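You operate a simulated robot arm through the tools that you are given. There is no shell and no other tool.

You are at the controls of a simulated robot arm. One attempt, no reset.

JOB
Scoop out flour: 3 scoops in the yellow bowl, one in the orange.
Fine: the bowls by the microwave; use the red scoop and put it back; lid on the canister again, nothing scattered.

Only the result counts: the job must be done as asked and must still hold three seconds after the hand-in. Knocking over, shifting, dropping, spilling or breaking anything else fails it. Lids that push on must go on centred and level and be pressed home; caps that screw on are set level and turned clockwise until they are tight.

ROBOT AND FRAMES
A 6-joint arm with a two-finger gripper, fixed in place. Base frame: the origin is on the floor under the middle of its stand, x ahead of it, y to its left, z up; the work surface is at about z = 910. Lengths are in mm, angles in rad, forces in N, time in s.
With the tool pointing down near the work surface it reaches from about 140 to 680 mm from the base axis. Its first joint turns from -1.152 to 1.152 rad. Payload 2.45 kg.
The tool frame sits at the grasp point between the pads (the TCP): z along the fingers, y along the line on which they close. The tips reach 30 mm beyond it. The gripper opens to 106 mm; its body begins 79 mm behind the TCP.
Orientation is that of the tool frame in the base frame, as a unit quaternion [w, x, y, z]. With the fingers straight down and closing along the base's y, the tool's x points along the base's -x, its y along +y and its z along -z.

CONTROLS
- The arm moves only by the tool arm_command. Its arguments are lists of equal length, an entry for each row: "offset": the shift along the base's x, y, z in units of 25 mm (1.0 is 25 mm), a list of three; "rot": the turn, a rotation vector about the base's x, y, z in units of 5 degrees (1.0 is 5 degrees), a list of three; "claw": the opening, from 0 (shut) to 1 (fully open). In form: {"offset": [[tx, ty, tz], ...], "rot": [[ax, ay, az], ...], "claw": [claw, ...]}. A call has 1 to 20 rows; each row shifts and turns the commanded pose from where the row before left it. A call with a number of a shift or a turn outside -1 to 1 is refused whole. Rows are played at 5 a second. More than 50 mm and 0.15 rad between two rows, or a gripper value outside its range, and nothing of the call is played. Where a pose cannot be reached the arm comes as near as it can. A force on the tool above 40 N (or 10 N above the force at the start of the call, whichever is more), or a blocked arm, ends the call early, and 0.2 s more pass. The fingers move at their own pace (about 153 mm/s each) and stop on an object; they squeeze with about 26 N. The grip force told is the motor's: it shows also when the fingers shut on nothing. Time passes only in rows, and 0.2 s behind the last, so rows that do not move let the fingers close. The reply holds the time, the measured pose of the TCP, the force on the tool along the base axes, the opening and the grip force, in the units named above and with some noise, with the torque about the TCP (base axes, N m) and any sound that the robot's microphone picked up.
- Cameras (640 x 400 px; columns grow to the right, rows downward): "scene" is fixed at [60.9, 415.9, 1413.1]; the picture's right is [-0.73, -0.68, 0.00], its down [-0.33, 0.35, -0.88] and it looks along [0.60, -0.64, -0.48] (base axes); focal length 241 px, centre (320, 200). "wrist" rides on the gripper at [76, -2, -106] in the tool frame; the picture's right is [0.02, 1.00, 0.00], its down [-0.78, 0.02, -0.62] and it looks along [-0.62, 0.01, 0.78] (tool axes); focal length 247 px, centre (320, 200). There is no depth. A picture from a camera that has moved, and an enlarged one, comes with that camera's place and axes in the base frame and with its lens.
- capture(camera): a new picture of that camera. The clock stands still meanwhile.
- close_up(camera, box): a new picture of the part [left, top, right, bottom] of that camera's present view, enlarged. The clock stands still meanwhile.
- hand_in(): hands the job in; it is judged then, once.

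Places have to be worked out from the pictures, the camera data and where the tool is seen. Open the gripper and draw the arm clear of the work before you hand the job in, unless the task says otherwise.

The tools are called after ">>>" by a JSON object that holds its "fn" and its "kwargs". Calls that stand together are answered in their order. arm_command: Moves the arm, as the interface text tells. Its arguments: {"type":"object","properties":{"offset":{"type":"array","items":{"type":"array","items":{"type":"number"}}},"rot":{"type":"array","items":{"type":"array","items":{"type":"number"}}},"claw":{"type":"array","items":{"type":"number"}}},"required":["offset","rot","claw"]} The other tools are called the same way: capture (camera) takes a picture; close_up (camera, box) takes an enlarged picture of a part of a camera's view; hand_in () hands the job in.

At the start:

```text
time_s: 0.0
tcp_pos: [370.0, 137.0, 1265.1]
ee_rot: [0.0, -0.001, 1.0, 0.0]
force: [0.8, 0.5, 0.1]
wrist_torque: [0.02, 0.01, -0.01]
finger_gap: 105.8
grasp_force: 0.0
```

scene: 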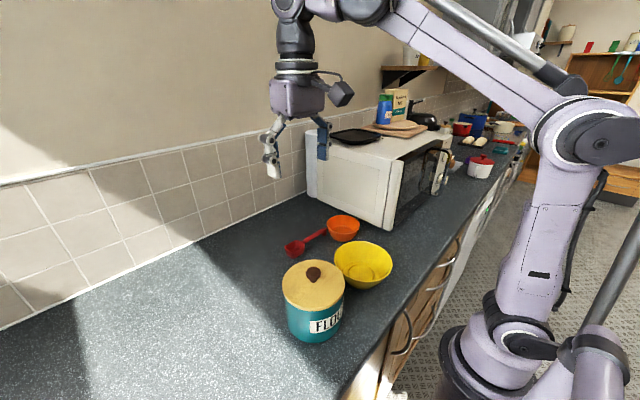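
wrist: 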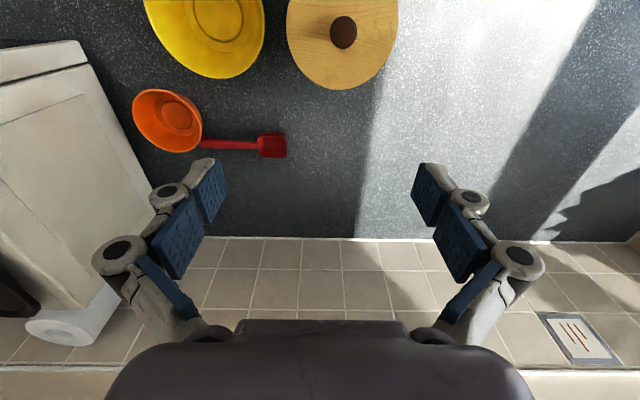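

The pictures show the canister (wood lid with knob), a yellow bowl, an orange bowl and a red scoop lying next to the orange bowl. I take enlarged pictures first to locate them.

>>> {"fn": "close_up", "kwargs": {"camera": "scene", "box": [260, 190, 420, 350]}}

>>> {"fn": "close_up", "kwargs": {"camera": "wrist", "box": [110, 0, 430, 200]}}

>>> {"fn": "capture", "kwargs": {"camera": "wrist"}}

```text
2.50 times, centred on (340, 270) of scene
camera zoom: at [60.9, 415.9, 1413.1], right [-0.73, -0.68, 0.0], down [-0.33, 0.35, -0.88], along [0.6, -0.64, -0.48], focal length 603 px, centre (270, 25)
```

zoom: 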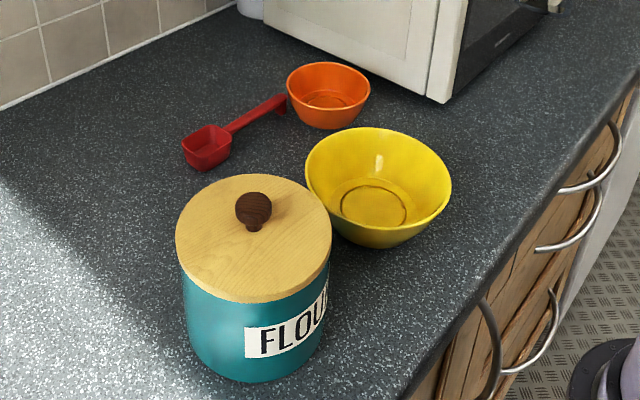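

```text
2.00 times, centred on (270, 100) of wrist
camera zoom: at [293.3, 135.0, 1371.4], right [-0.02, 1.0, 0.0], down [0.78, 0.02, 0.62], along [0.62, 0.01, -0.78], focal length 494 px, centre (420, 400)
```

zoom: 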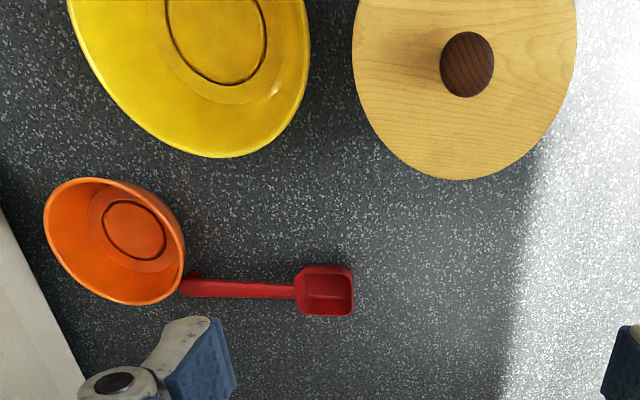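

```text
taken
camera wrist: at [293.3, 135.0, 1371.4], right [-0.02, 1.0, 0.0], down [0.78, 0.02, 0.62], along [0.62, 0.01, -0.78], focal length 247 px, centre (320, 200)
```

wrist: 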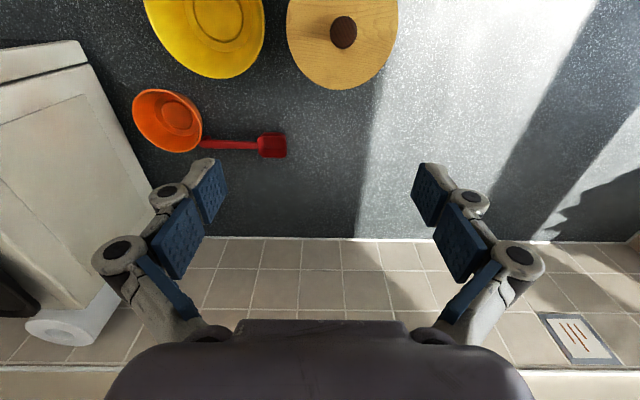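

From both cameras I judge the orange bowl at about (458,-125), the yellow one near (297,0), the canister near (321,161) with its lid top at about z 1010, and the scoop lying along y at x≈512. I pull the tool back at height so that the wrist camera sees all of them from above.

>>> {"fn": "arm_command", "kwargs": {"offset": [[-0.75, -0.4, 0], [-0.75, -0.4, 0], [-0.75, -0.4, 0], [-0.75, -0.4, 0], [-0.75, -0.4, 0], [-0.75, -0.4, 0], [-0.75, -0.4, 0], [-0.75, -0.4, 0], [0, 0, 0]], "rot": [[0, 0, 0], [0, 0, 0], [0, 0, 0], [0, 0, 0], [0, 0, 0], [0, 0, 0], [0, 0, 0], [0, 0, 0], [0, 0, 0]], "claw": [1, 1, 1, 1, 1, 1, 1, 1, 1]}}

>>> {"fn": "capture", "kwargs": {"camera": "wrist"}}

>>> {"fn": "capture", "kwargs": {"camera": "scene"}}

```text
time_s: 2.0
tcp_pos: [219.1, 57.2, 1265.1]
ee_rot: [0.0, 0.0, 1.0, 0.0]
force: [0.8, 0.8, -0.4]
wrist_torque: [-0.02, 0.0, 0.0]
finger_gap: 105.9
grasp_force: 0.1
```

```text
taken
camera wrist: at [144.0, 54.8, 1371.2], right [-0.02, 1.0, 0.0], down [0.78, 0.02, 0.62], along [0.62, 0.01, -0.78], focal length 247 px, centre (320, 200)
```

wrist: 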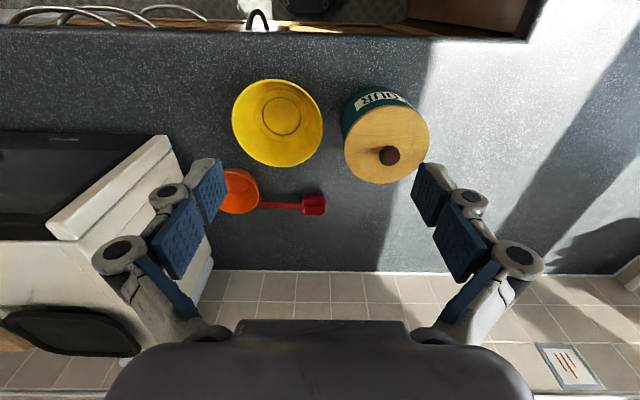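

```text
taken
```

scene: 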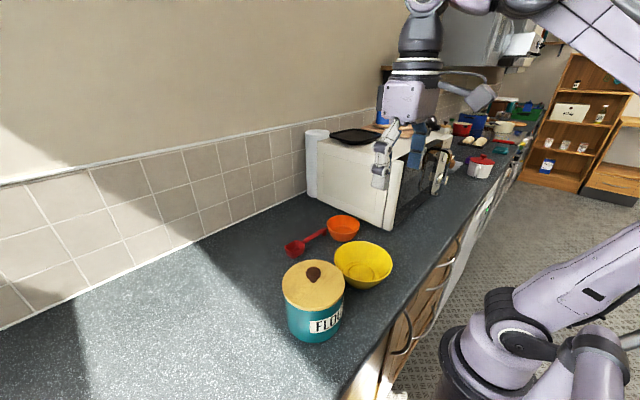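

>>> {"fn": "close_up", "kwargs": {"camera": "wrist", "box": [200, 60, 440, 210]}}

>>> {"fn": "close_up", "kwargs": {"camera": "wrist", "box": [210, 155, 340, 236]}}

>>> {"fn": "close_up", "kwargs": {"camera": "scene", "box": [275, 205, 365, 262]}}

```text
2.67 times, centred on (320, 135) of wrist
camera zoom: at [144.0, 54.8, 1371.2], right [-0.02, 1.0, 0.0], down [0.78, 0.02, 0.62], along [0.62, 0.01, -0.78], focal length 659 px, centre (320, 373)
```

zoom: 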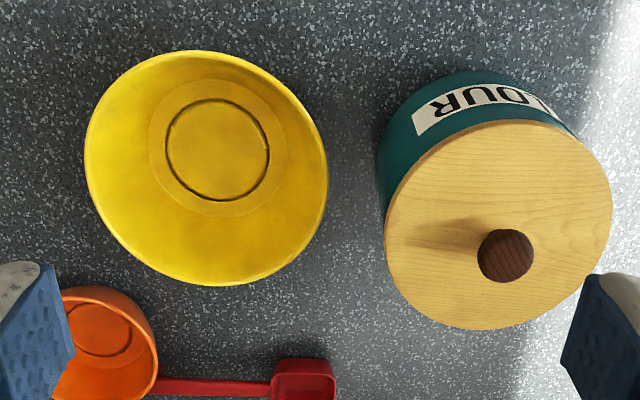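

```text
4.92 times, centred on (275, 196) of wrist
camera zoom: at [144.0, 54.8, 1371.2], right [-0.02, 1.0, 0.0], down [0.78, 0.02, 0.62], along [0.62, 0.01, -0.78], focal length 1216 px, centre (542, 222)
```

zoom: 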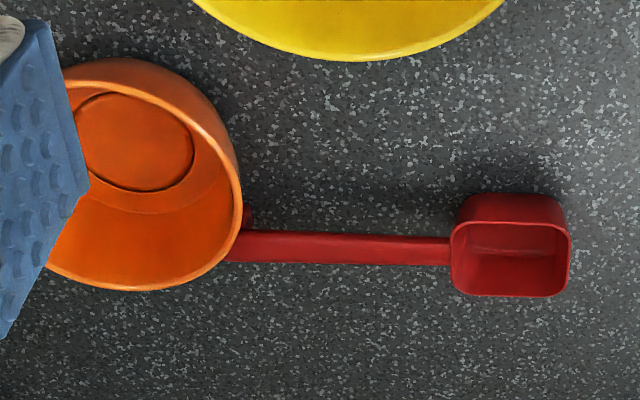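

```text
7.02 times, centred on (320, 234) of scene
camera zoom: at [60.9, 415.9, 1413.1], right [-0.73, -0.68, 0.0], down [-0.33, 0.35, -0.88], along [0.6, -0.64, -0.48], focal length 1692 px, centre (320, -35)
```

zoom: 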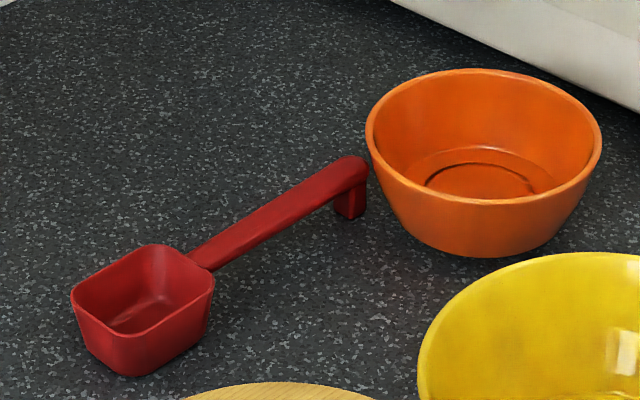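

The scoop has a rectangular cup (rim centre about (512,47), z≈937), a level handle running to y≈-90 and a small leg at its end; lid centre is about (317,162), top z≈1012, knob centre z≈1044. I go above the knob to check before gripping it.

>>> {"fn": "arm_command", "kwargs": {"offset": [[0.6527, 0.702, -0.9], [0.6527, 0.702, -0.9], [0.6527, 0.702, -0.9], [0.6527, 0.702, -0.9], [0.6527, 0.702, -0.9], [0.6527, 0.702, -0.9], [0, 0, 0]], "rot": [[0, 0, 0], [0, 0, 0], [0, 0, 0], [0, 0, 0], [0, 0, 0], [0, 0, 0], [0, 0, 0]], "claw": [1, 1, 1, 1, 1, 1, 1]}}

>>> {"fn": "capture", "kwargs": {"camera": "wrist"}}

>>> {"fn": "capture", "kwargs": {"camera": "scene"}}

```text
time_s: 3.6
tcp_pos: [317.5, 163.9, 1127.4]
ee_rot: [0.0, 0.0, 1.0, 0.0]
force: [0.1, -0.3, 0.0]
wrist_torque: [0.03, 0.01, 0.0]
finger_gap: 105.9
grasp_force: 0.1
```

```text
taken
camera wrist: at [241.3, 160.4, 1234.9], right [-0.02, 1.0, 0.0], down [0.78, 0.02, 0.62], along [0.62, 0.01, -0.78], focal length 247 px, centre (320, 200)
```

wrist: 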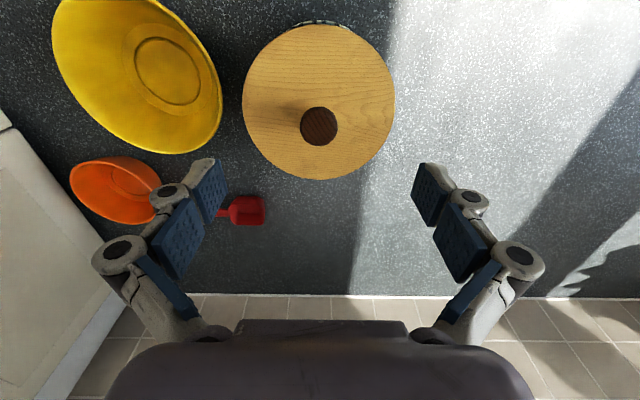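

```text
taken
```

scene: 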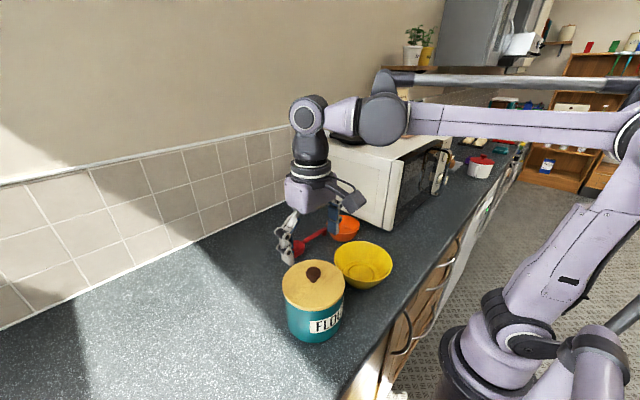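

The knob sits at about (318,160.4), z≈1043 and the tool is within 2 mm of it. I lower to z≈1049 (tips a few mm over the lid) and close on the knob.

>>> {"fn": "arm_command", "kwargs": {"offset": [[0, -0.076, -0.8], [0, 0, -0.8], [0, 0, -0.8], [0, 0, -0.5], [0, 0, -0.34], [0, 0, 0], [0, 0, 0], [0, 0, 0], [0, 0, 0]], "rot": [[0, 0, 0], [0, 0, 0], [0, 0, 0], [0, 0, 0], [0, 0, 0], [0, 0, 0], [0, 0, 0], [0, 0, 0], [0, 0, 0]], "claw": [0.8, 0.8, 0.8, 0.8, 0.8, 0.8, 0, 0, 0]}}

>>> {"fn": "capture", "kwargs": {"camera": "wrist"}}

>>> {"fn": "close_up", "kwargs": {"camera": "scene", "box": [240, 190, 400, 350]}}

```text
time_s: 5.2
tcp_pos: [317.5, 162.7, 1055.3]
ee_rot: [0.0, 0.0, 1.0, -0.001]
force: [-3.0, 1.6, 66.2]
wrist_torque: [0.08, -0.17, 0.02]
finger_gap: 47.6
grasp_force: 25.8
stopped in row 8: the force on the tool passed its limit at 51 N (the readings are from after the stop); the commanded pose is now the measured one
```

```text
taken
camera wrist: at [241.4, 159.3, 1161.1], right [-0.02, 1.0, 0.0], down [0.78, 0.02, 0.62], along [0.62, 0.01, -0.78], focal length 247 px, centre (320, 200)
```

wrist: 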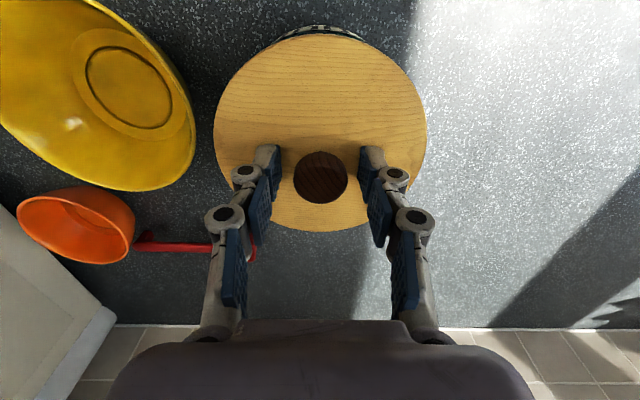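

```text
2.50 times, centred on (320, 270) of scene
camera zoom: at [60.1, 415.6, 1413.2], right [-0.73, -0.68, 0.0], down [-0.33, 0.35, -0.88], along [0.6, -0.64, -0.48], focal length 603 px, centre (320, 25)
```

zoom: 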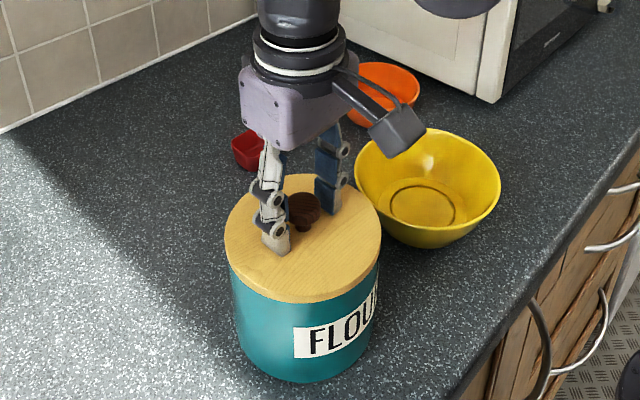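

The tips met the lid while closing (66 N up), so the lid top is nearer z≈1024 than I judged, and the knob centre is about z 1045. I raise about 9 mm with the fingers half open, then close again.

>>> {"fn": "arm_command", "kwargs": {"offset": [[0, 0, 0.36], [0, 0, 0], [0, 0, 0]], "rot": [[0, 0, 0], [0, 0, 0], [0, 0, 0]], "claw": [0.5, 0.5, 0.5]}}

>>> {"fn": "arm_command", "kwargs": {"offset": [[0, 0, 0], [0, 0, 0], [0, 0, 0], [0, 0, 0]], "rot": [[0, 0, 0], [0, 0, 0], [0, 0, 0], [0, 0, 0]], "claw": [0.3, 0, 0, 0]}}

>>> {"fn": "capture", "kwargs": {"camera": "wrist"}}

>>> {"fn": "close_up", "kwargs": {"camera": "scene", "box": [240, 190, 400, 350]}}

```text
time_s: 6.0
tcp_pos: [316.9, 160.4, 1058.8]
ee_rot: [0.0, -0.001, 1.0, 0.0]
force: [0.4, 0.7, 0.1]
wrist_torque: [-0.03, 0.03, -0.02]
finger_gap: 53.1
grasp_force: 0.0
```

```text
time_s: 7.0
tcp_pos: [316.9, 160.5, 1059.6]
ee_rot: [0.0, 0.0, 1.0, 0.0]
force: [-1.1, 0.7, 0.1]
wrist_torque: [0.0, 0.03, 0.04]
finger_gap: 28.2
grasp_force: 26.0
heard: snap
```

```text
taken
camera wrist: at [241.6, 158.4, 1166.8], right [-0.02, 1.0, 0.0], down [0.78, 0.02, 0.62], along [0.62, 0.01, -0.78], focal length 247 px, centre (320, 200)
```

wrist: 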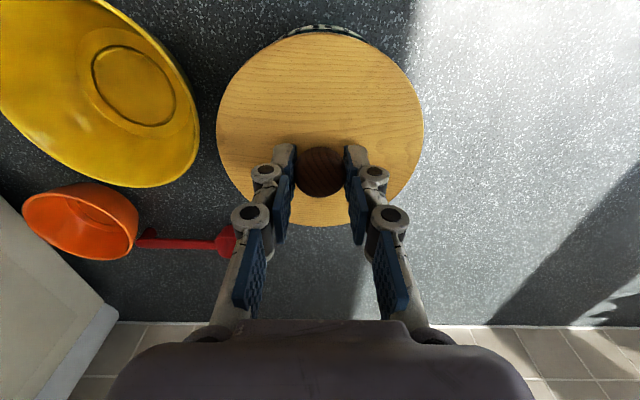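

```text
2.50 times, centred on (320, 270) of scene
camera zoom: at [60.9, 415.9, 1413.1], right [-0.73, -0.68, 0.0], down [-0.33, 0.35, -0.88], along [0.6, -0.64, -0.48], focal length 603 px, centre (320, 25)
```

zoom: 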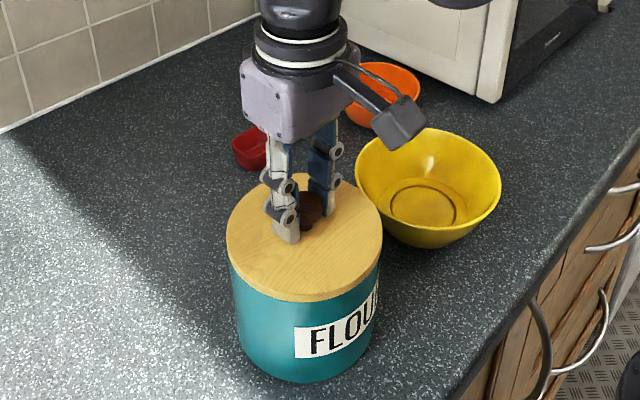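

The fingers hold the knob (gap 28 mm, 26 N) and a snap was heard, so the lid may have popped loose or is a snap fit. I lift slowly and watch the force.

>>> {"fn": "arm_command", "kwargs": {"offset": [[0, 0, 0.2], [0, 0, 0.2], [0, 0, 0.2], [0, 0, 0.2], [0, 0, 0.2], [0, 0, 0]], "rot": [[0, 0, 0], [0, 0, 0], [0, 0, 0], [0, 0, 0], [0, 0, 0], [0, 0, 0]], "claw": [0, 0, 0, 0, 0, 0]}}

>>> {"fn": "capture", "kwargs": {"camera": "wrist"}}

>>> {"fn": "close_up", "kwargs": {"camera": "scene", "box": [240, 190, 400, 350]}}

```text
time_s: 8.4
tcp_pos: [317.3, 160.8, 1084.8]
ee_rot: [0.0, 0.0, 1.0, 0.0]
force: [0.3, -0.4, -0.2]
wrist_torque: [-0.02, 0.05, -0.02]
finger_gap: 28.4
grasp_force: 26.2
```

```text
taken
camera wrist: at [241.4, 158.7, 1191.5], right [-0.02, 1.0, 0.0], down [0.78, 0.02, 0.62], along [0.62, 0.01, -0.78], focal length 247 px, centre (320, 200)
```

wrist: 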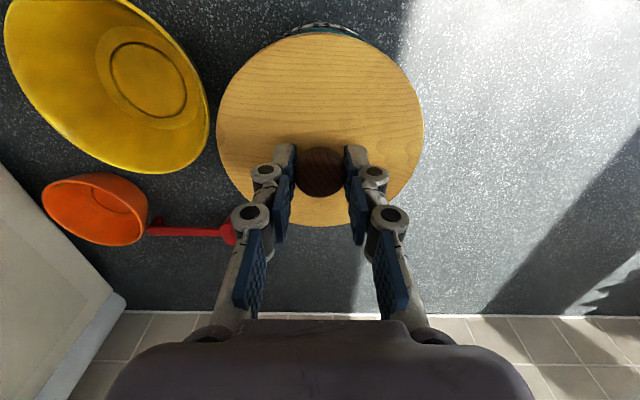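

```text
2.50 times, centred on (320, 270) of scene
camera zoom: at [60.9, 415.9, 1413.1], right [-0.73, -0.68, 0.0], down [-0.33, 0.35, -0.88], along [0.6, -0.64, -0.48], focal length 603 px, centre (320, 25)
```

zoom: 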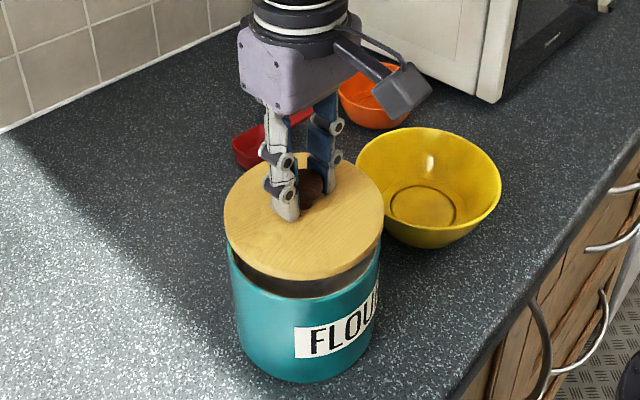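

The lid came free with hardly any force and the canister stayed put. I lift higher and carry the lid over to the empty counter near (420,320).

>>> {"fn": "arm_command", "kwargs": {"offset": [[0, 0, 0.6], [0, 0, 0.8], [0, 0, 0.8], [0.588, 0.91, 0], [0.588, 0.91, 0], [0.588, 0.91, 0], [0.588, 0.91, 0], [0.588, 0.91, 0], [0.588, 0.91, 0], [0.588, 0.91, 0], [0, 0, 0]], "rot": [[0, 0, 0], [0, 0, 0], [0, 0, 0], [0, 0, 0], [0, 0, 0], [0, 0, 0], [0, 0, 0], [0, 0, 0], [0, 0, 0], [0, 0, 0], [0, 0, 0]], "claw": [0, 0, 0, 0, 0, 0, 0, 0, 0, 0, 0]}}

>>> {"fn": "capture", "kwargs": {"camera": "scene"}}

>>> {"fn": "close_up", "kwargs": {"camera": "scene", "box": [260, 200, 420, 350]}}

>>> {"fn": "capture", "kwargs": {"camera": "wrist"}}

```text
time_s: 10.8
tcp_pos: [421.0, 320.2, 1138.7]
ee_rot: [0.0, 0.001, 1.0, 0.0]
force: [-0.1, 0.6, -0.3]
wrist_torque: [-0.05, -0.01, -0.01]
finger_gap: 28.4
grasp_force: 26.1
```

```text
taken
```

scene: 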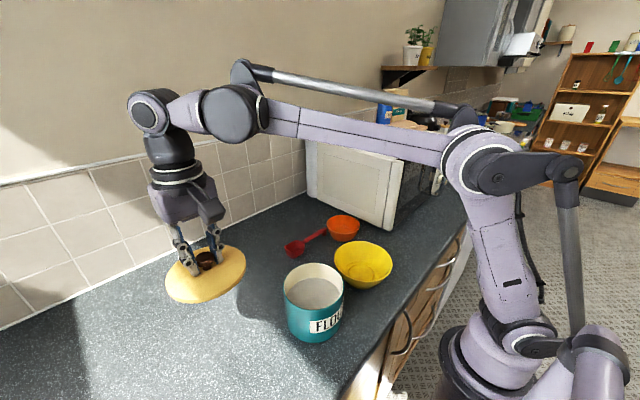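

```text
2.67 times, centred on (340, 275) of scene
camera zoom: at [60.9, 415.9, 1413.1], right [-0.73, -0.68, 0.0], down [-0.33, 0.35, -0.88], along [0.6, -0.64, -0.48], focal length 643 px, centre (267, 0)
```

zoom: 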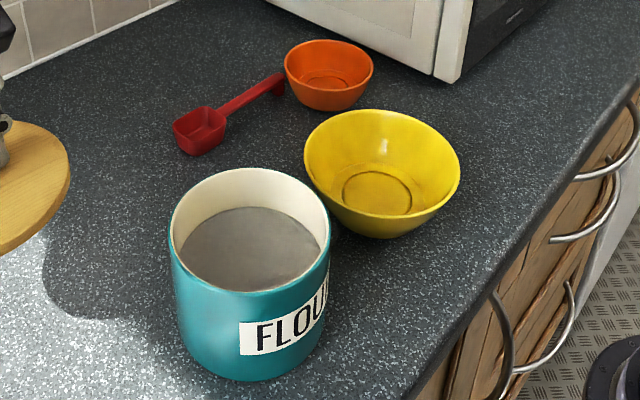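

```text
taken
camera wrist: at [345.0, 318.3, 1246.2], right [-0.02, 1.0, 0.0], down [0.78, 0.02, 0.62], along [0.62, 0.01, -0.78], focal length 247 px, centre (320, 200)
```

wrist: 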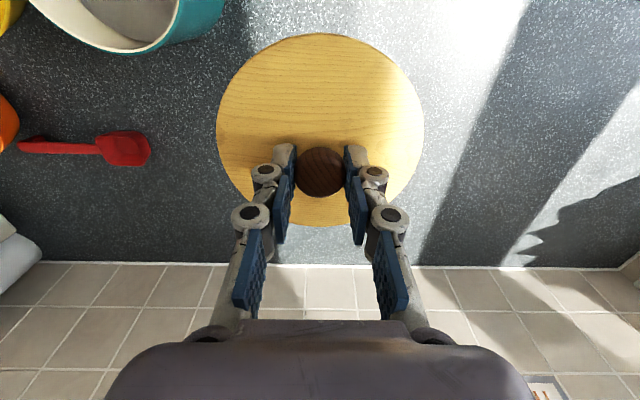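

The canister is open: the flour is a level surface roughly 35–40 mm under the rim. Now I lower the lid toward the counter, first to z≈985.

>>> {"fn": "arm_command", "kwargs": {"offset": [[0, 0, -0.878], [0, 0, -0.878], [0, 0, -0.878], [0, 0, -0.878], [0, 0, -0.878], [0, 0, -0.878], [0, 0, -0.878], [0, 0, 0]], "rot": [[0, 0, 0], [0, 0, 0], [0, 0, 0], [0, 0, 0], [0, 0, 0], [0, 0, 0], [0, 0, 0], [0, 0, 0]], "claw": [0, 0, 0, 0, 0, 0, 0, 0]}}

>>> {"fn": "close_up", "kwargs": {"camera": "scene", "box": [130, 200, 290, 350]}}

```text
time_s: 12.6
tcp_pos: [421.2, 320.4, 987.0]
ee_rot: [0.0, 0.0, 1.0, 0.001]
force: [-0.3, 0.4, -1.1]
wrist_torque: [0.02, -0.01, 0.02]
finger_gap: 28.2
grasp_force: 25.4
```

```text
2.67 times, centred on (210, 275) of scene
camera zoom: at [60.9, 415.9, 1413.1], right [-0.73, -0.68, 0.0], down [-0.33, 0.35, -0.88], along [0.6, -0.64, -0.48], focal length 643 px, centre (613, 0)
```

zoom: 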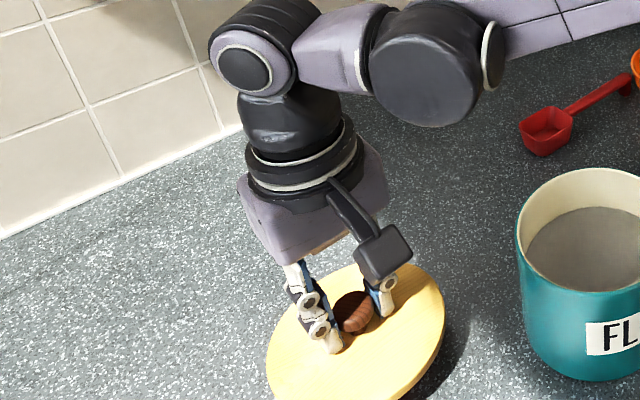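

The lid hovers a little above the counter. I go down in small steps to feel for contact.

>>> {"fn": "arm_command", "kwargs": {"offset": [[0, 0, -0.16], [0, 0, -0.16], [0, 0, -0.16], [0, 0, 0]], "rot": [[0, 0, 0], [0, 0, 0], [0, 0, 0], [0, 0, 0]], "claw": [0, 0, 0, 0]}}

>>> {"fn": "arm_command", "kwargs": {"offset": [[0, 0, -0.1], [0, 0, -0.1], [0, 0, 0]], "rot": [[0, 0, 0], [0, 0, 0], [0, 0, 0]], "claw": [0, 0, 0]}}

>>> {"fn": "arm_command", "kwargs": {"offset": [[0, 0, -0.1], [0, 0, 0]], "rot": [[0, 0, 0], [0, 0, 0]], "claw": [0, 0]}}

```text
time_s: 13.6
tcp_pos: [419.3, 321.3, 974.8]
ee_rot: [0.0, 0.0, 1.0, 0.0]
force: [-0.7, 0.3, 0.1]
wrist_torque: [-0.01, 0.02, 0.0]
finger_gap: 28.2
grasp_force: 25.4
```

```text
time_s: 14.4
tcp_pos: [419.4, 322.1, 969.1]
ee_rot: [0.0, 0.001, 1.0, 0.0]
force: [0.1, 1.1, -1.1]
wrist_torque: [0.02, -0.04, 0.0]
finger_gap: 28.1
grasp_force: 25.8
```

```text
time_s: 15.0
tcp_pos: [419.9, 321.2, 967.6]
ee_rot: [0.0, 0.001, 1.0, -0.001]
force: [0.3, 0.3, -1.2]
wrist_torque: [0.01, 0.01, 0.03]
finger_gap: 28.1
grasp_force: 25.8
```

>>> {"fn": "close_up", "kwargs": {"camera": "scene", "box": [180, 270, 260, 345]}}

>>> {"fn": "arm_command", "kwargs": {"offset": [[0, 0, -0.1], [0, 0, 0]], "rot": [[0, 0, 0], [0, 0, 0]], "claw": [0, 0]}}

>>> {"fn": "arm_command", "kwargs": {"offset": [[0, 0, -0.1], [0, 0, 0]], "rot": [[0, 0, 0], [0, 0, 0]], "claw": [0, 0]}}

```text
5.33 times, centred on (220, 308) of scene
camera zoom: at [60.9, 415.9, 1413.1], right [-0.73, -0.68, 0.0], down [-0.33, 0.35, -0.88], along [0.6, -0.64, -0.48], focal length 1286 px, centre (853, -373)
```

zoom: 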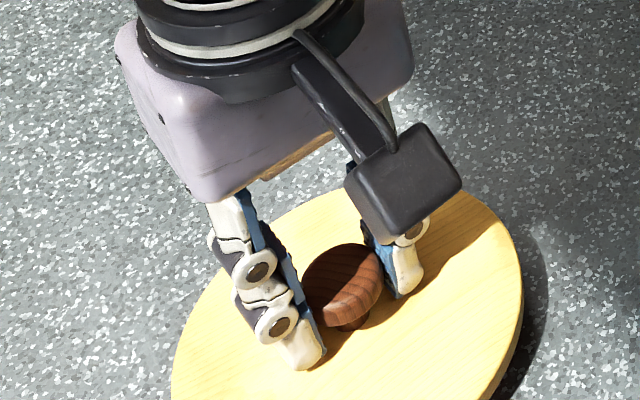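

```text
time_s: 15.6
tcp_pos: [419.0, 320.5, 965.4]
ee_rot: [0.0, -0.001, 1.0, -0.001]
force: [0.2, 0.3, -1.7]
wrist_torque: [-0.02, 0.02, -0.02]
finger_gap: 28.2
grasp_force: 25.9
```

```text
time_s: 16.2
tcp_pos: [419.4, 321.8, 962.8]
ee_rot: [-0.001, 0.0, 1.0, 0.0]
force: [0.2, -0.2, 9.2]
wrist_torque: [0.0, 0.01, 0.05]
finger_gap: 28.3
grasp_force: 26.1
```

Contact with the counter (9 N) at TCP z≈963, so the lid's underside is 53 mm below the TCP. I release the knob and rise straight up.

>>> {"fn": "arm_command", "kwargs": {"offset": [[0, 0, 0], [0, 0, 0], [0, 0, 0], [0, 0, 0.3], [0, 0, 0.8], [0, 0, 1], [0, 0, 1], [0, 0, 1], [0, 0, 1], [0, 0, 1], [0, 0, 0]], "rot": [[0, 0, 0], [0, 0, 0], [0, 0, 0], [0, 0, 0], [0, 0, 0], [0, 0, 0], [0, 0, 0], [0, 0, 0], [0, 0, 0], [0, 0, 0], [0, 0, 0]], "claw": [0.35, 0.5, 0.5, 0.5, 0.5, 0.5, 0.5, 0.5, 0.5, 0.5, 0.5]}}

>>> {"fn": "capture", "kwargs": {"camera": "wrist"}}

>>> {"fn": "capture", "kwargs": {"camera": "scene"}}

```text
time_s: 18.6
tcp_pos: [419.7, 321.3, 1115.1]
ee_rot: [0.0, -0.001, 1.0, 0.0]
force: [-0.2, 0.1, 0.1]
wrist_torque: [0.01, 0.0, 0.0]
finger_gap: 52.9
grasp_force: 0.0
```

```text
taken
camera wrist: at [343.6, 317.9, 1221.7], right [-0.02, 1.0, 0.0], down [0.78, 0.02, 0.62], along [0.62, 0.01, -0.78], focal length 247 px, centre (320, 200)
```

wrist: 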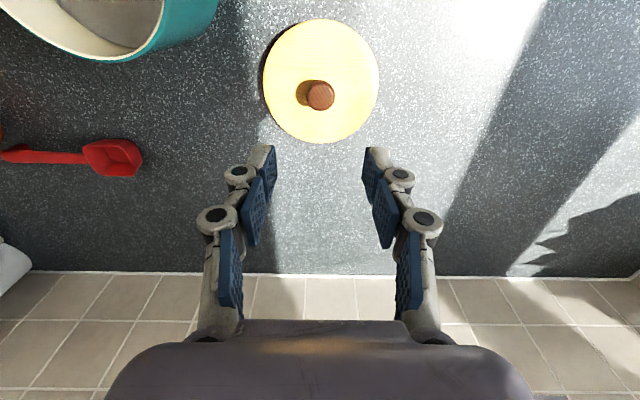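

```text
taken
```

scene: 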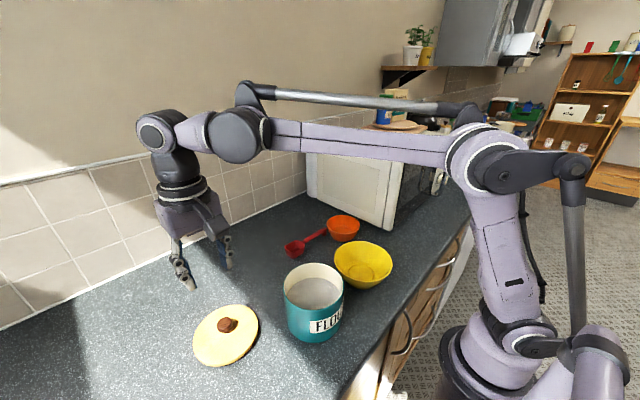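

The lid rests flat at about (419.5,321). Next I carry the empty gripper over to the scoop, turning the tool +90° about z so the fingers close across the handle and the camera rides on the handle-end side.

>>> {"fn": "arm_command", "kwargs": {"offset": [[0.178, -0.758, 0.1], [0.178, -0.758, 0.1], [0.178, -0.758, 0.1], [0.178, -0.758, 0.1], [0.178, -0.758, 0.1], [0.178, -0.758, 0.1], [0.178, -0.758, 0.1], [0.178, -0.758, 0.1], [0.178, -0.758, 0.1], [0.178, -0.758, 0.1], [0.178, -0.758, 0.1], [0.178, -0.758, 0.1], [0.178, -0.758, 0.1], [0.178, -0.758, 0.1], [0.178, -0.758, 0.0], [0.178, -0.758, 0.0], [0.178, -0.758, 0.0], [0.178, -0.758, 0.0], [0, 0, 0], [0, 0, 0]], "rot": [[0, 0, 1], [0, 0, 1], [0, 0, 1], [0, 0, 1], [0, 0, 1], [0, 0, 1], [0, 0, 1], [0, 0, 1], [0, 0, 1], [0, 0, 1], [0, 0, 1], [0, 0, 1], [0, 0, 1], [0, 0, 1], [0, 0, 1], [0, 0, 1], [0, 0, 1], [0, 0, 1], [0, 0, 0], [0, 0, 0]], "claw": [0.5, 0.5, 0.5, 0.5, 0.5, 0.5, 0.5, 0.5, 0.5, 0.5, 0.5, 0.5, 0.5, 0.5, 0.5, 0.5, 0.5, 0.5, 0.5, 0.5]}}

>>> {"fn": "capture", "kwargs": {"camera": "wrist"}}

>>> {"fn": "capture", "kwargs": {"camera": "scene"}}

```text
time_s: 22.8
tcp_pos: [501.0, -17.8, 1151.3]
ee_rot: [0.001, 0.707, -0.707, 0.0]
force: [0.0, 0.5, -1.8]
wrist_torque: [-0.03, -0.02, 0.01]
finger_gap: 52.8
grasp_force: 0.0
```

```text
taken
camera wrist: at [503.4, -95.3, 1257.1], right [-1.0, -0.02, 0.0], down [-0.02, 0.78, 0.62], along [-0.01, 0.62, -0.78], focal length 247 px, centre (320, 200)
```

wrist: 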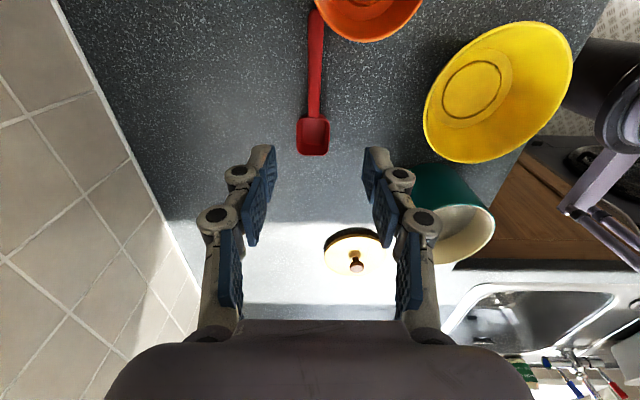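

```text
taken
```

scene: 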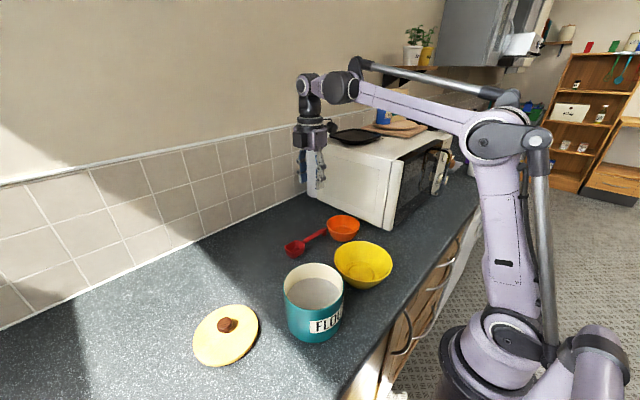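

I zoom in on the scoop and the canister from here to fix the scoop's original pose and the canister's rim.

>>> {"fn": "close_up", "kwargs": {"camera": "wrist", "box": [260, 0, 440, 165]}}

>>> {"fn": "close_up", "kwargs": {"camera": "wrist", "box": [380, 20, 580, 270]}}

>>> {"fn": "close_up", "kwargs": {"camera": "scene", "box": [275, 205, 365, 262]}}

```text
2.42 times, centred on (350, 82) of wrist
camera zoom: at [503.4, -95.3, 1257.1], right [-1.0, -0.02, 0.0], down [-0.02, 0.78, 0.62], along [-0.01, 0.62, -0.78], focal length 599 px, centre (247, 485)
```

zoom: 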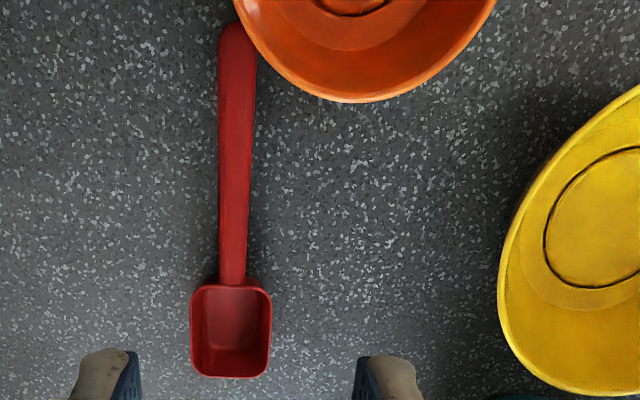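

```text
1.60 times, centred on (480, 145) of wrist
camera zoom: at [503.4, -95.3, 1257.1], right [-1.0, -0.02, 0.0], down [-0.02, 0.78, 0.62], along [-0.01, 0.62, -0.78], focal length 395 px, centre (64, 288)
```

zoom: 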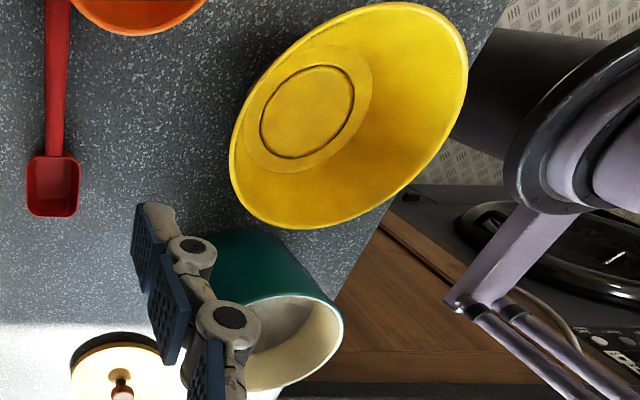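

```text
7.02 times, centred on (320, 234) of scene
camera zoom: at [60.9, 415.9, 1413.1], right [-0.73, -0.68, 0.0], down [-0.33, 0.35, -0.88], along [0.6, -0.64, -0.48], focal length 1692 px, centre (320, -35)
```

zoom: 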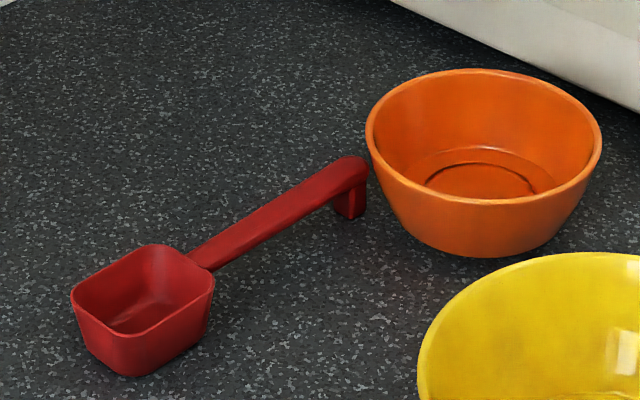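

The scoop's handle lies along y at x≈510 (end at y≈-90, its tip just under the orange bowl's overhanging rim), cup centre (511,47). Before gripping it I test, high up and empty, whether the wrist can pitch over far enough for tipping above the yellow bowl.

>>> {"fn": "arm_command", "kwargs": {"offset": [[-0.893, 0.213, 0.1], [-0.893, 0.213, 0.1], [-0.893, 0.213, 0.1], [-0.893, 0.213, 0.1], [-0.893, 0.213, 0.1], [-0.893, 0.213, 0.1], [-0.893, 0.213, 0.1], [-0.893, 0.213, 0.1], [-0.893, 0.213, 0.1], [0, 0, 0]], "rot": [[0, 0, 0], [0, 0, 0], [0, 0, 0], [0, 0, 0], [0, 0, 0], [0, 0, 0], [0, 0, 0], [0, 0, 0], [0, 0, 0], [0, 0, 0]], "claw": [0.3, 0.3, 0.3, 0.3, 0.3, 0.3, 0.3, 0.3, 0.3, 0.3]}}

>>> {"fn": "capture", "kwargs": {"camera": "wrist"}}

>>> {"fn": "arm_command", "kwargs": {"offset": [[0, 0, 0], [0, 0, 0], [0, 0, 0], [0, 0, 0], [0, 0, 0], [0, 0, 0], [0, 0, 0], [0, 0, 0], [0, 0, 0], [0, 0, 0], [0, 0, 0], [0, 0, 0], [0, 0, 0], [0, 0, 0], [0, 0, 0], [0, 0, 0]], "rot": [[-1, 0, 0], [-1, 0, 0], [-1, 0, 0], [-1, 0, 0], [-1, 0, 0], [-1, 0, 0], [-1, 0, 0], [-1, 0, 0], [-1, 0, 0], [-1, 0, 0], [-1, 0, 0], [-1, 0, 0], [-1, 0, 0], [-1, 0, 0], [-1, 0, 0], [0, 0, 0]], "claw": [0.3, 0.3, 0.3, 0.3, 0.3, 0.3, 0.3, 0.3, 0.3, 0.3, 0.3, 0.3, 0.3, 0.3, 0.3, 0.3]}}

>>> {"fn": "capture", "kwargs": {"camera": "scene"}}

```text
time_s: 25.0
tcp_pos: [299.7, 28.9, 1171.1]
ee_rot: [0.0, -0.707, 0.707, 0.001]
force: [0.5, 0.4, 0.2]
wrist_torque: [0.0, -0.02, 0.01]
finger_gap: 31.6
grasp_force: 0.0
```

```text
taken
camera wrist: at [302.1, -48.4, 1278.3], right [-1.0, -0.02, 0.0], down [-0.02, 0.78, 0.62], along [-0.01, 0.62, -0.78], focal length 247 px, centre (320, 200)
```

wrist: 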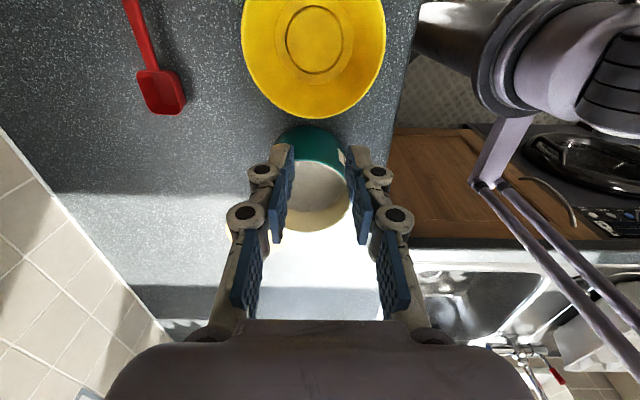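

```text
time_s: 28.4
tcp_pos: [345.7, -47.7, 1172.6]
ee_rot: [0.429, 0.562, -0.56, 0.431]
force: [-0.4, 0.8, -1.3]
wrist_torque: [-0.02, -0.02, 0.01]
finger_gap: 31.9
grasp_force: 0.2
out of reach, approached as far as the arm can: row 11, 12, 13, 14, 15
```

```text
taken
```

scene: 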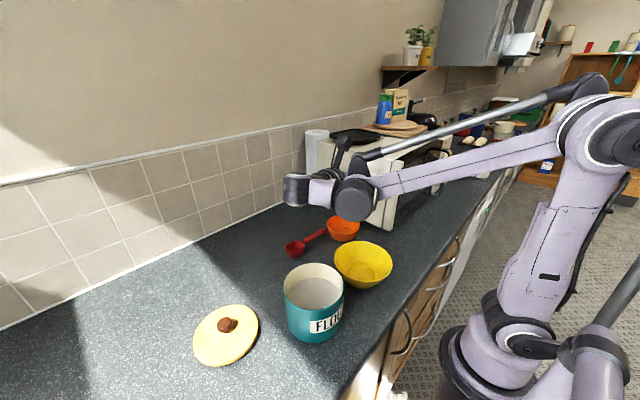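

At this near position the arm could not lean past about 50° toward +y. I move the commanded pose outward in x to learn where the 75° lean becomes reachable.

>>> {"fn": "arm_command", "kwargs": {"offset": [[1, 0, 0], [1, 0, 0], [0, 0, 0]], "rot": [[0, 0, 0], [0, 0, 0], [0, 0, 0]], "claw": [0.3, 0.3, 0.3]}}

>>> {"fn": "arm_command", "kwargs": {"offset": [[1, 0, 0], [1, 0, 0], [0, 0, 0]], "rot": [[0, 0, 0], [0, 0, 0], [0, 0, 0]], "claw": [0.3, 0.3, 0.3]}}

>>> {"fn": "arm_command", "kwargs": {"offset": [[0, -1, 0], [0, -1, 0], [0, -1, 0], [0, 0, 0]], "rot": [[0, 0, 0], [0, 0, 0], [0, 0, 0], [0, 0, 0]], "claw": [0.3, 0.3, 0.3, 0.3]}}

```text
time_s: 29.2
tcp_pos: [395.1, -49.0, 1171.9]
ee_rot: [-0.431, -0.561, 0.561, -0.43]
force: [-0.5, 0.0, -0.1]
wrist_torque: [0.01, 0.03, 0.01]
finger_gap: 31.8
grasp_force: 0.0
```

```text
time_s: 30.0
tcp_pos: [446.9, -49.0, 1171.6]
ee_rot: [0.43, 0.561, -0.561, 0.43]
force: [0.0, 0.1, 0.3]
wrist_torque: [-0.04, -0.03, -0.02]
finger_gap: 31.8
grasp_force: 0.2
```

```text
time_s: 31.0
tcp_pos: [445.4, -126.2, 1170.7]
ee_rot: [0.43, 0.561, -0.56, 0.431]
force: [0.3, -0.4, 0.3]
wrist_torque: [0.0, -0.03, 0.02]
finger_gap: 31.6
grasp_force: 0.1
```

The commanded pose was re-based to the reached one, and 75° lean is fine around (445,-126). I probe how far this lean holds toward +y and then toward smaller x.

>>> {"fn": "arm_command", "kwargs": {"offset": [[0, 1, 0], [0, 1, 0], [0, 1, 0], [0, 1, 0], [0, 1, 0], [0, 1, 0], [0, 1, 0], [0, 0, 0]], "rot": [[0, 0, 0], [0, 0, 0], [0, 0, 0], [0, 0, 0], [0, 0, 0], [0, 0, 0], [0, 0, 0], [0, 0, 0]], "claw": [0.3, 0.3, 0.3, 0.3, 0.3, 0.3, 0.3, 0.3]}}

>>> {"fn": "arm_command", "kwargs": {"offset": [[-1, 0, 0], [-1, 0, 0], [-1, 0, 0], [-1, 0, 0], [-1, 0, 0], [-1, 0, 0], [0, 0, 0]], "rot": [[0, 0, 0], [0, 0, 0], [0, 0, 0], [0, 0, 0], [0, 0, 0], [0, 0, 0], [0, 0, 0]], "claw": [0.3, 0.3, 0.3, 0.3, 0.3, 0.3, 0.3]}}

>>> {"fn": "capture", "kwargs": {"camera": "scene"}}

```text
time_s: 32.8
tcp_pos: [464.4, 13.7, 1171.6]
ee_rot: [0.427, 0.564, -0.558, 0.433]
force: [-0.1, -0.2, 0.6]
wrist_torque: [0.0, -0.03, -0.02]
finger_gap: 31.6
grasp_force: 0.0
out of reach, approached as far as the arm can: row 6, 7
```

```text
time_s: 34.4
tcp_pos: [346.0, -46.9, 1171.8]
ee_rot: [0.428, 0.563, -0.56, 0.432]
force: [-0.4, 0.4, -0.2]
wrist_torque: [-0.03, -0.02, 0.02]
finger_gap: 32.1
grasp_force: 0.1
out of reach, approached as far as the arm can: row 1, 2, 3, 4, 5, 6
```

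```text
taken
```

scene: 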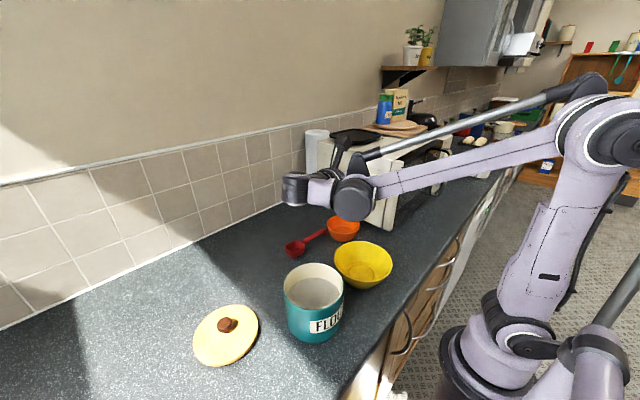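

The 75° lean works on the outer/right side of a line through (346,-47) and (464,14). I now test a full 110° lean above the orange bowl.

>>> {"fn": "arm_command", "kwargs": {"offset": [[0.9, -0.33, 0], [0.9, -0.33, 0], [0.9, -0.33, 0], [0.9, -0.33, 0], [0.9, -0.33, 0], [0, 0, 0], [0, 0, 0], [0, 0, 0], [0, 0, 0], [0, 0, 0], [0, 0, 0], [0, 0, 0], [0, 0, 0]], "rot": [[0, 0, 0], [0, 0, 0], [0, 0, 0], [0, 0, 0], [0, 0, 0], [-1, 0, 0], [-1, 0, 0], [-1, 0, 0], [-1, 0, 0], [-1, 0, 0], [-1, 0, 0], [-1, 0, 0], [0, 0, 0]], "claw": [0.3, 0.3, 0.3, 0.3, 0.3, 0.3, 0.3, 0.3, 0.3, 0.3, 0.3, 0.3, 0.3]}}

>>> {"fn": "capture", "kwargs": {"camera": "scene"}}

```text
time_s: 37.2
tcp_pos: [456.4, -86.5, 1171.2]
ee_rot: [0.579, 0.406, -0.404, 0.58]
force: [0.1, -0.1, 0.2]
wrist_torque: [0.0, -0.02, 0.0]
finger_gap: 31.7
grasp_force: 0.2
```

```text
taken
```

scene: 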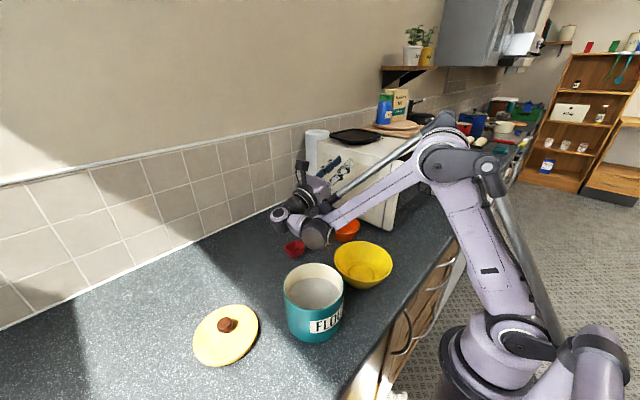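

A 110° lean is reachable over the orange bowl, so tipping is feasible. I decide to grip the scoop handle near y≈-22 with the tool leaning back 30° (body toward the handle end), so I now rotate back to that lean while moving above the handle.

>>> {"fn": "arm_command", "kwargs": {"offset": [[0.107, 0.111, 0], [0.107, 0.111, 0], [0.107, 0.111, 0], [0.107, 0.111, 0], [0.107, 0.111, 0], [0.107, 0.111, 0], [0.107, 0.111, 0], [0.107, 0.111, 0], [0.107, 0.111, 0], [0.107, 0.111, 0], [0.107, 0.111, 0], [0.107, 0.111, 0], [0.107, 0.111, 0], [0.107, 0.111, 0], [0.107, 0.111, 0], [0.107, 0.111, 0], [0.107, 0.111, 0], [0.107, 0.111, 0], [0.107, 0.111, 0], [0.107, 0.111, 0]], "rot": [[1, 0, 0], [1, 0, 0], [1, 0, 0], [1, 0, 0], [1, 0, 0], [1, 0, 0], [1, 0, 0], [1, 0, 0], [1, 0, 0], [1, 0, 0], [1, 0, 0], [1, 0, 0], [1, 0, 0], [1, 0, 0], [1, 0, 0], [1, 0, 0], [1, 0, 0], [1, 0, 0], [1, 0, 0], [1, 0, 0]], "claw": [0.38, 0.38, 0.38, 0.38, 0.38, 0.38, 0.38, 0.38, 0.38, 0.38, 0.38, 0.38, 0.38, 0.38, 0.38, 0.38, 0.38, 0.38, 0.38, 0.38]}}

>>> {"fn": "arm_command", "kwargs": {"offset": [[0, 0, 0], [0, 0, 0], [0, 0, 0], [0, 0, 0], [0, 0, 0], [0, 0, 0], [0, 0, 0], [0, 0, 0], [0, 0, 0]], "rot": [[1, 0, 0], [1, 0, 0], [1, 0, 0], [1, 0, 0], [1, 0, 0], [1, 0, 0], [1, 0, 0], [1, 0, 0], [0, 0, 0]], "claw": [0.38, 0.38, 0.38, 0.38, 0.38, 0.38, 0.38, 0.38, 0.38]}}

>>> {"fn": "capture", "kwargs": {"camera": "wrist"}}

>>> {"fn": "capture", "kwargs": {"camera": "scene"}}

```text
time_s: 41.4
tcp_pos: [512.4, -30.6, 1173.0]
ee_rot: [0.06, 0.705, -0.704, 0.062]
force: [-0.4, 0.8, -0.3]
wrist_torque: [-0.01, -0.02, -0.01]
finger_gap: 40.2
grasp_force: 0.0
```

```text
time_s: 43.4
tcp_pos: [511.6, -31.3, 1173.4]
ee_rot: [-0.183, 0.683, -0.683, -0.183]
force: [0.3, -0.5, -0.1]
wrist_torque: [0.01, -0.03, 0.01]
finger_gap: 40.4
grasp_force: 0.1
```

```text
taken
camera wrist: at [514.2, -151.2, 1226.0], right [-1.0, -0.02, -0.01], down [-0.02, 0.37, 0.93], along [-0.01, 0.93, -0.37], focal length 247 px, centre (320, 200)
```

wrist: 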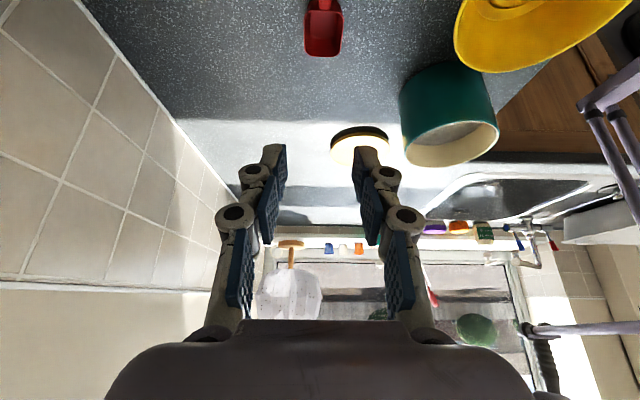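

```text
taken
```

scene: 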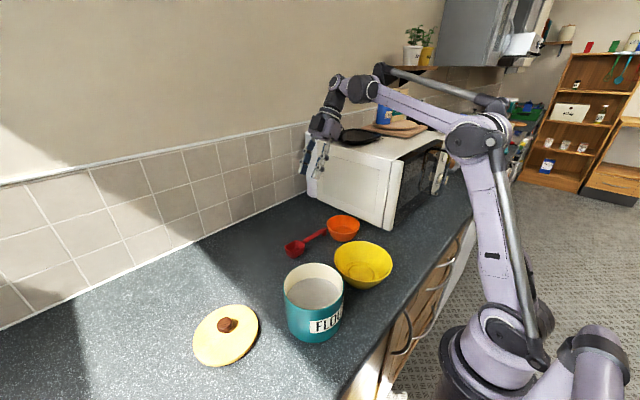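

The back-lean would bring the wrist close to the microwave, so I change plan: pick the scoop up with the tool vertical, lay it on open counter turned, and regrip it nearly in line. First I go upright again above the handle near (510,-15).

>>> {"fn": "arm_command", "kwargs": {"offset": [[0, 0.11, 0], [0, 0.11, 0], [0, 0.11, 0], [0, 0.11, -0.5], [-0.04, 0.11, -1], [-0.04, 0.11, -1], [0, 0, -1], [0, 0, -1], [0, 0, -1], [0, 0, -1], [0, 0, 0]], "rot": [[-1, 0, 0], [-1, 0, 0], [-1, 0, 0], [-1, 0, 0], [-1, 0, 0], [-1, 0, 0], [0, 0, 0], [0, 0, 0], [0, 0, 0], [0, 0, 0], [0, 0, 0]], "claw": [0.38, 0.38, 0.38, 0.38, 0.38, 0.38, 0.38, 0.38, 0.38, 0.38, 0.38]}}

>>> {"fn": "capture", "kwargs": {"camera": "wrist"}}

>>> {"fn": "close_up", "kwargs": {"camera": "scene", "box": [260, 170, 380, 275]}}

```text
time_s: 45.8
tcp_pos: [512.1, -13.3, 1008.5]
ee_rot: [0.0, -0.707, 0.707, 0.0]
force: [-0.5, 0.4, 0.3]
wrist_torque: [-0.03, -0.01, 0.01]
finger_gap: 40.2
grasp_force: 0.1
```

```text
taken
camera wrist: at [512.3, -91.1, 1116.4], right [-1.0, -0.02, 0.0], down [-0.02, 0.78, 0.62], along [-0.01, 0.62, -0.78], focal length 247 px, centre (320, 200)
```

wrist: 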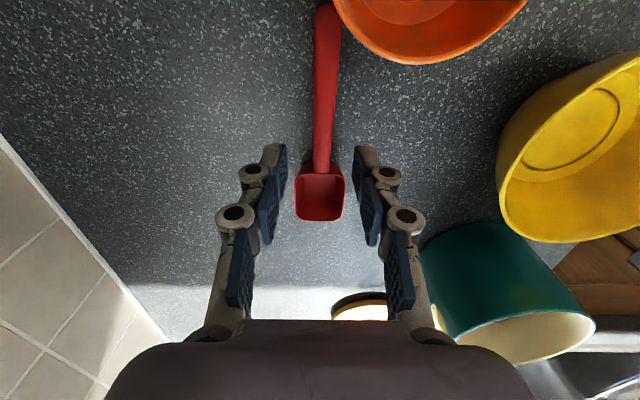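

```text
3.81 times, centred on (320, 222) of scene
camera zoom: at [60.9, 415.9, 1413.1], right [-0.73, -0.68, 0.0], down [-0.33, 0.35, -0.88], along [0.6, -0.64, -0.48], focal length 918 px, centre (320, 114)
```

zoom: 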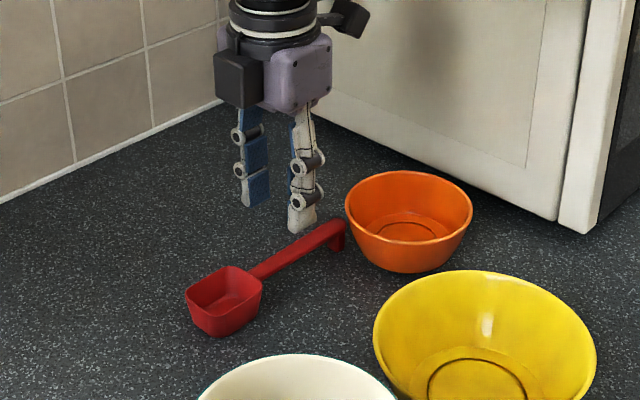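

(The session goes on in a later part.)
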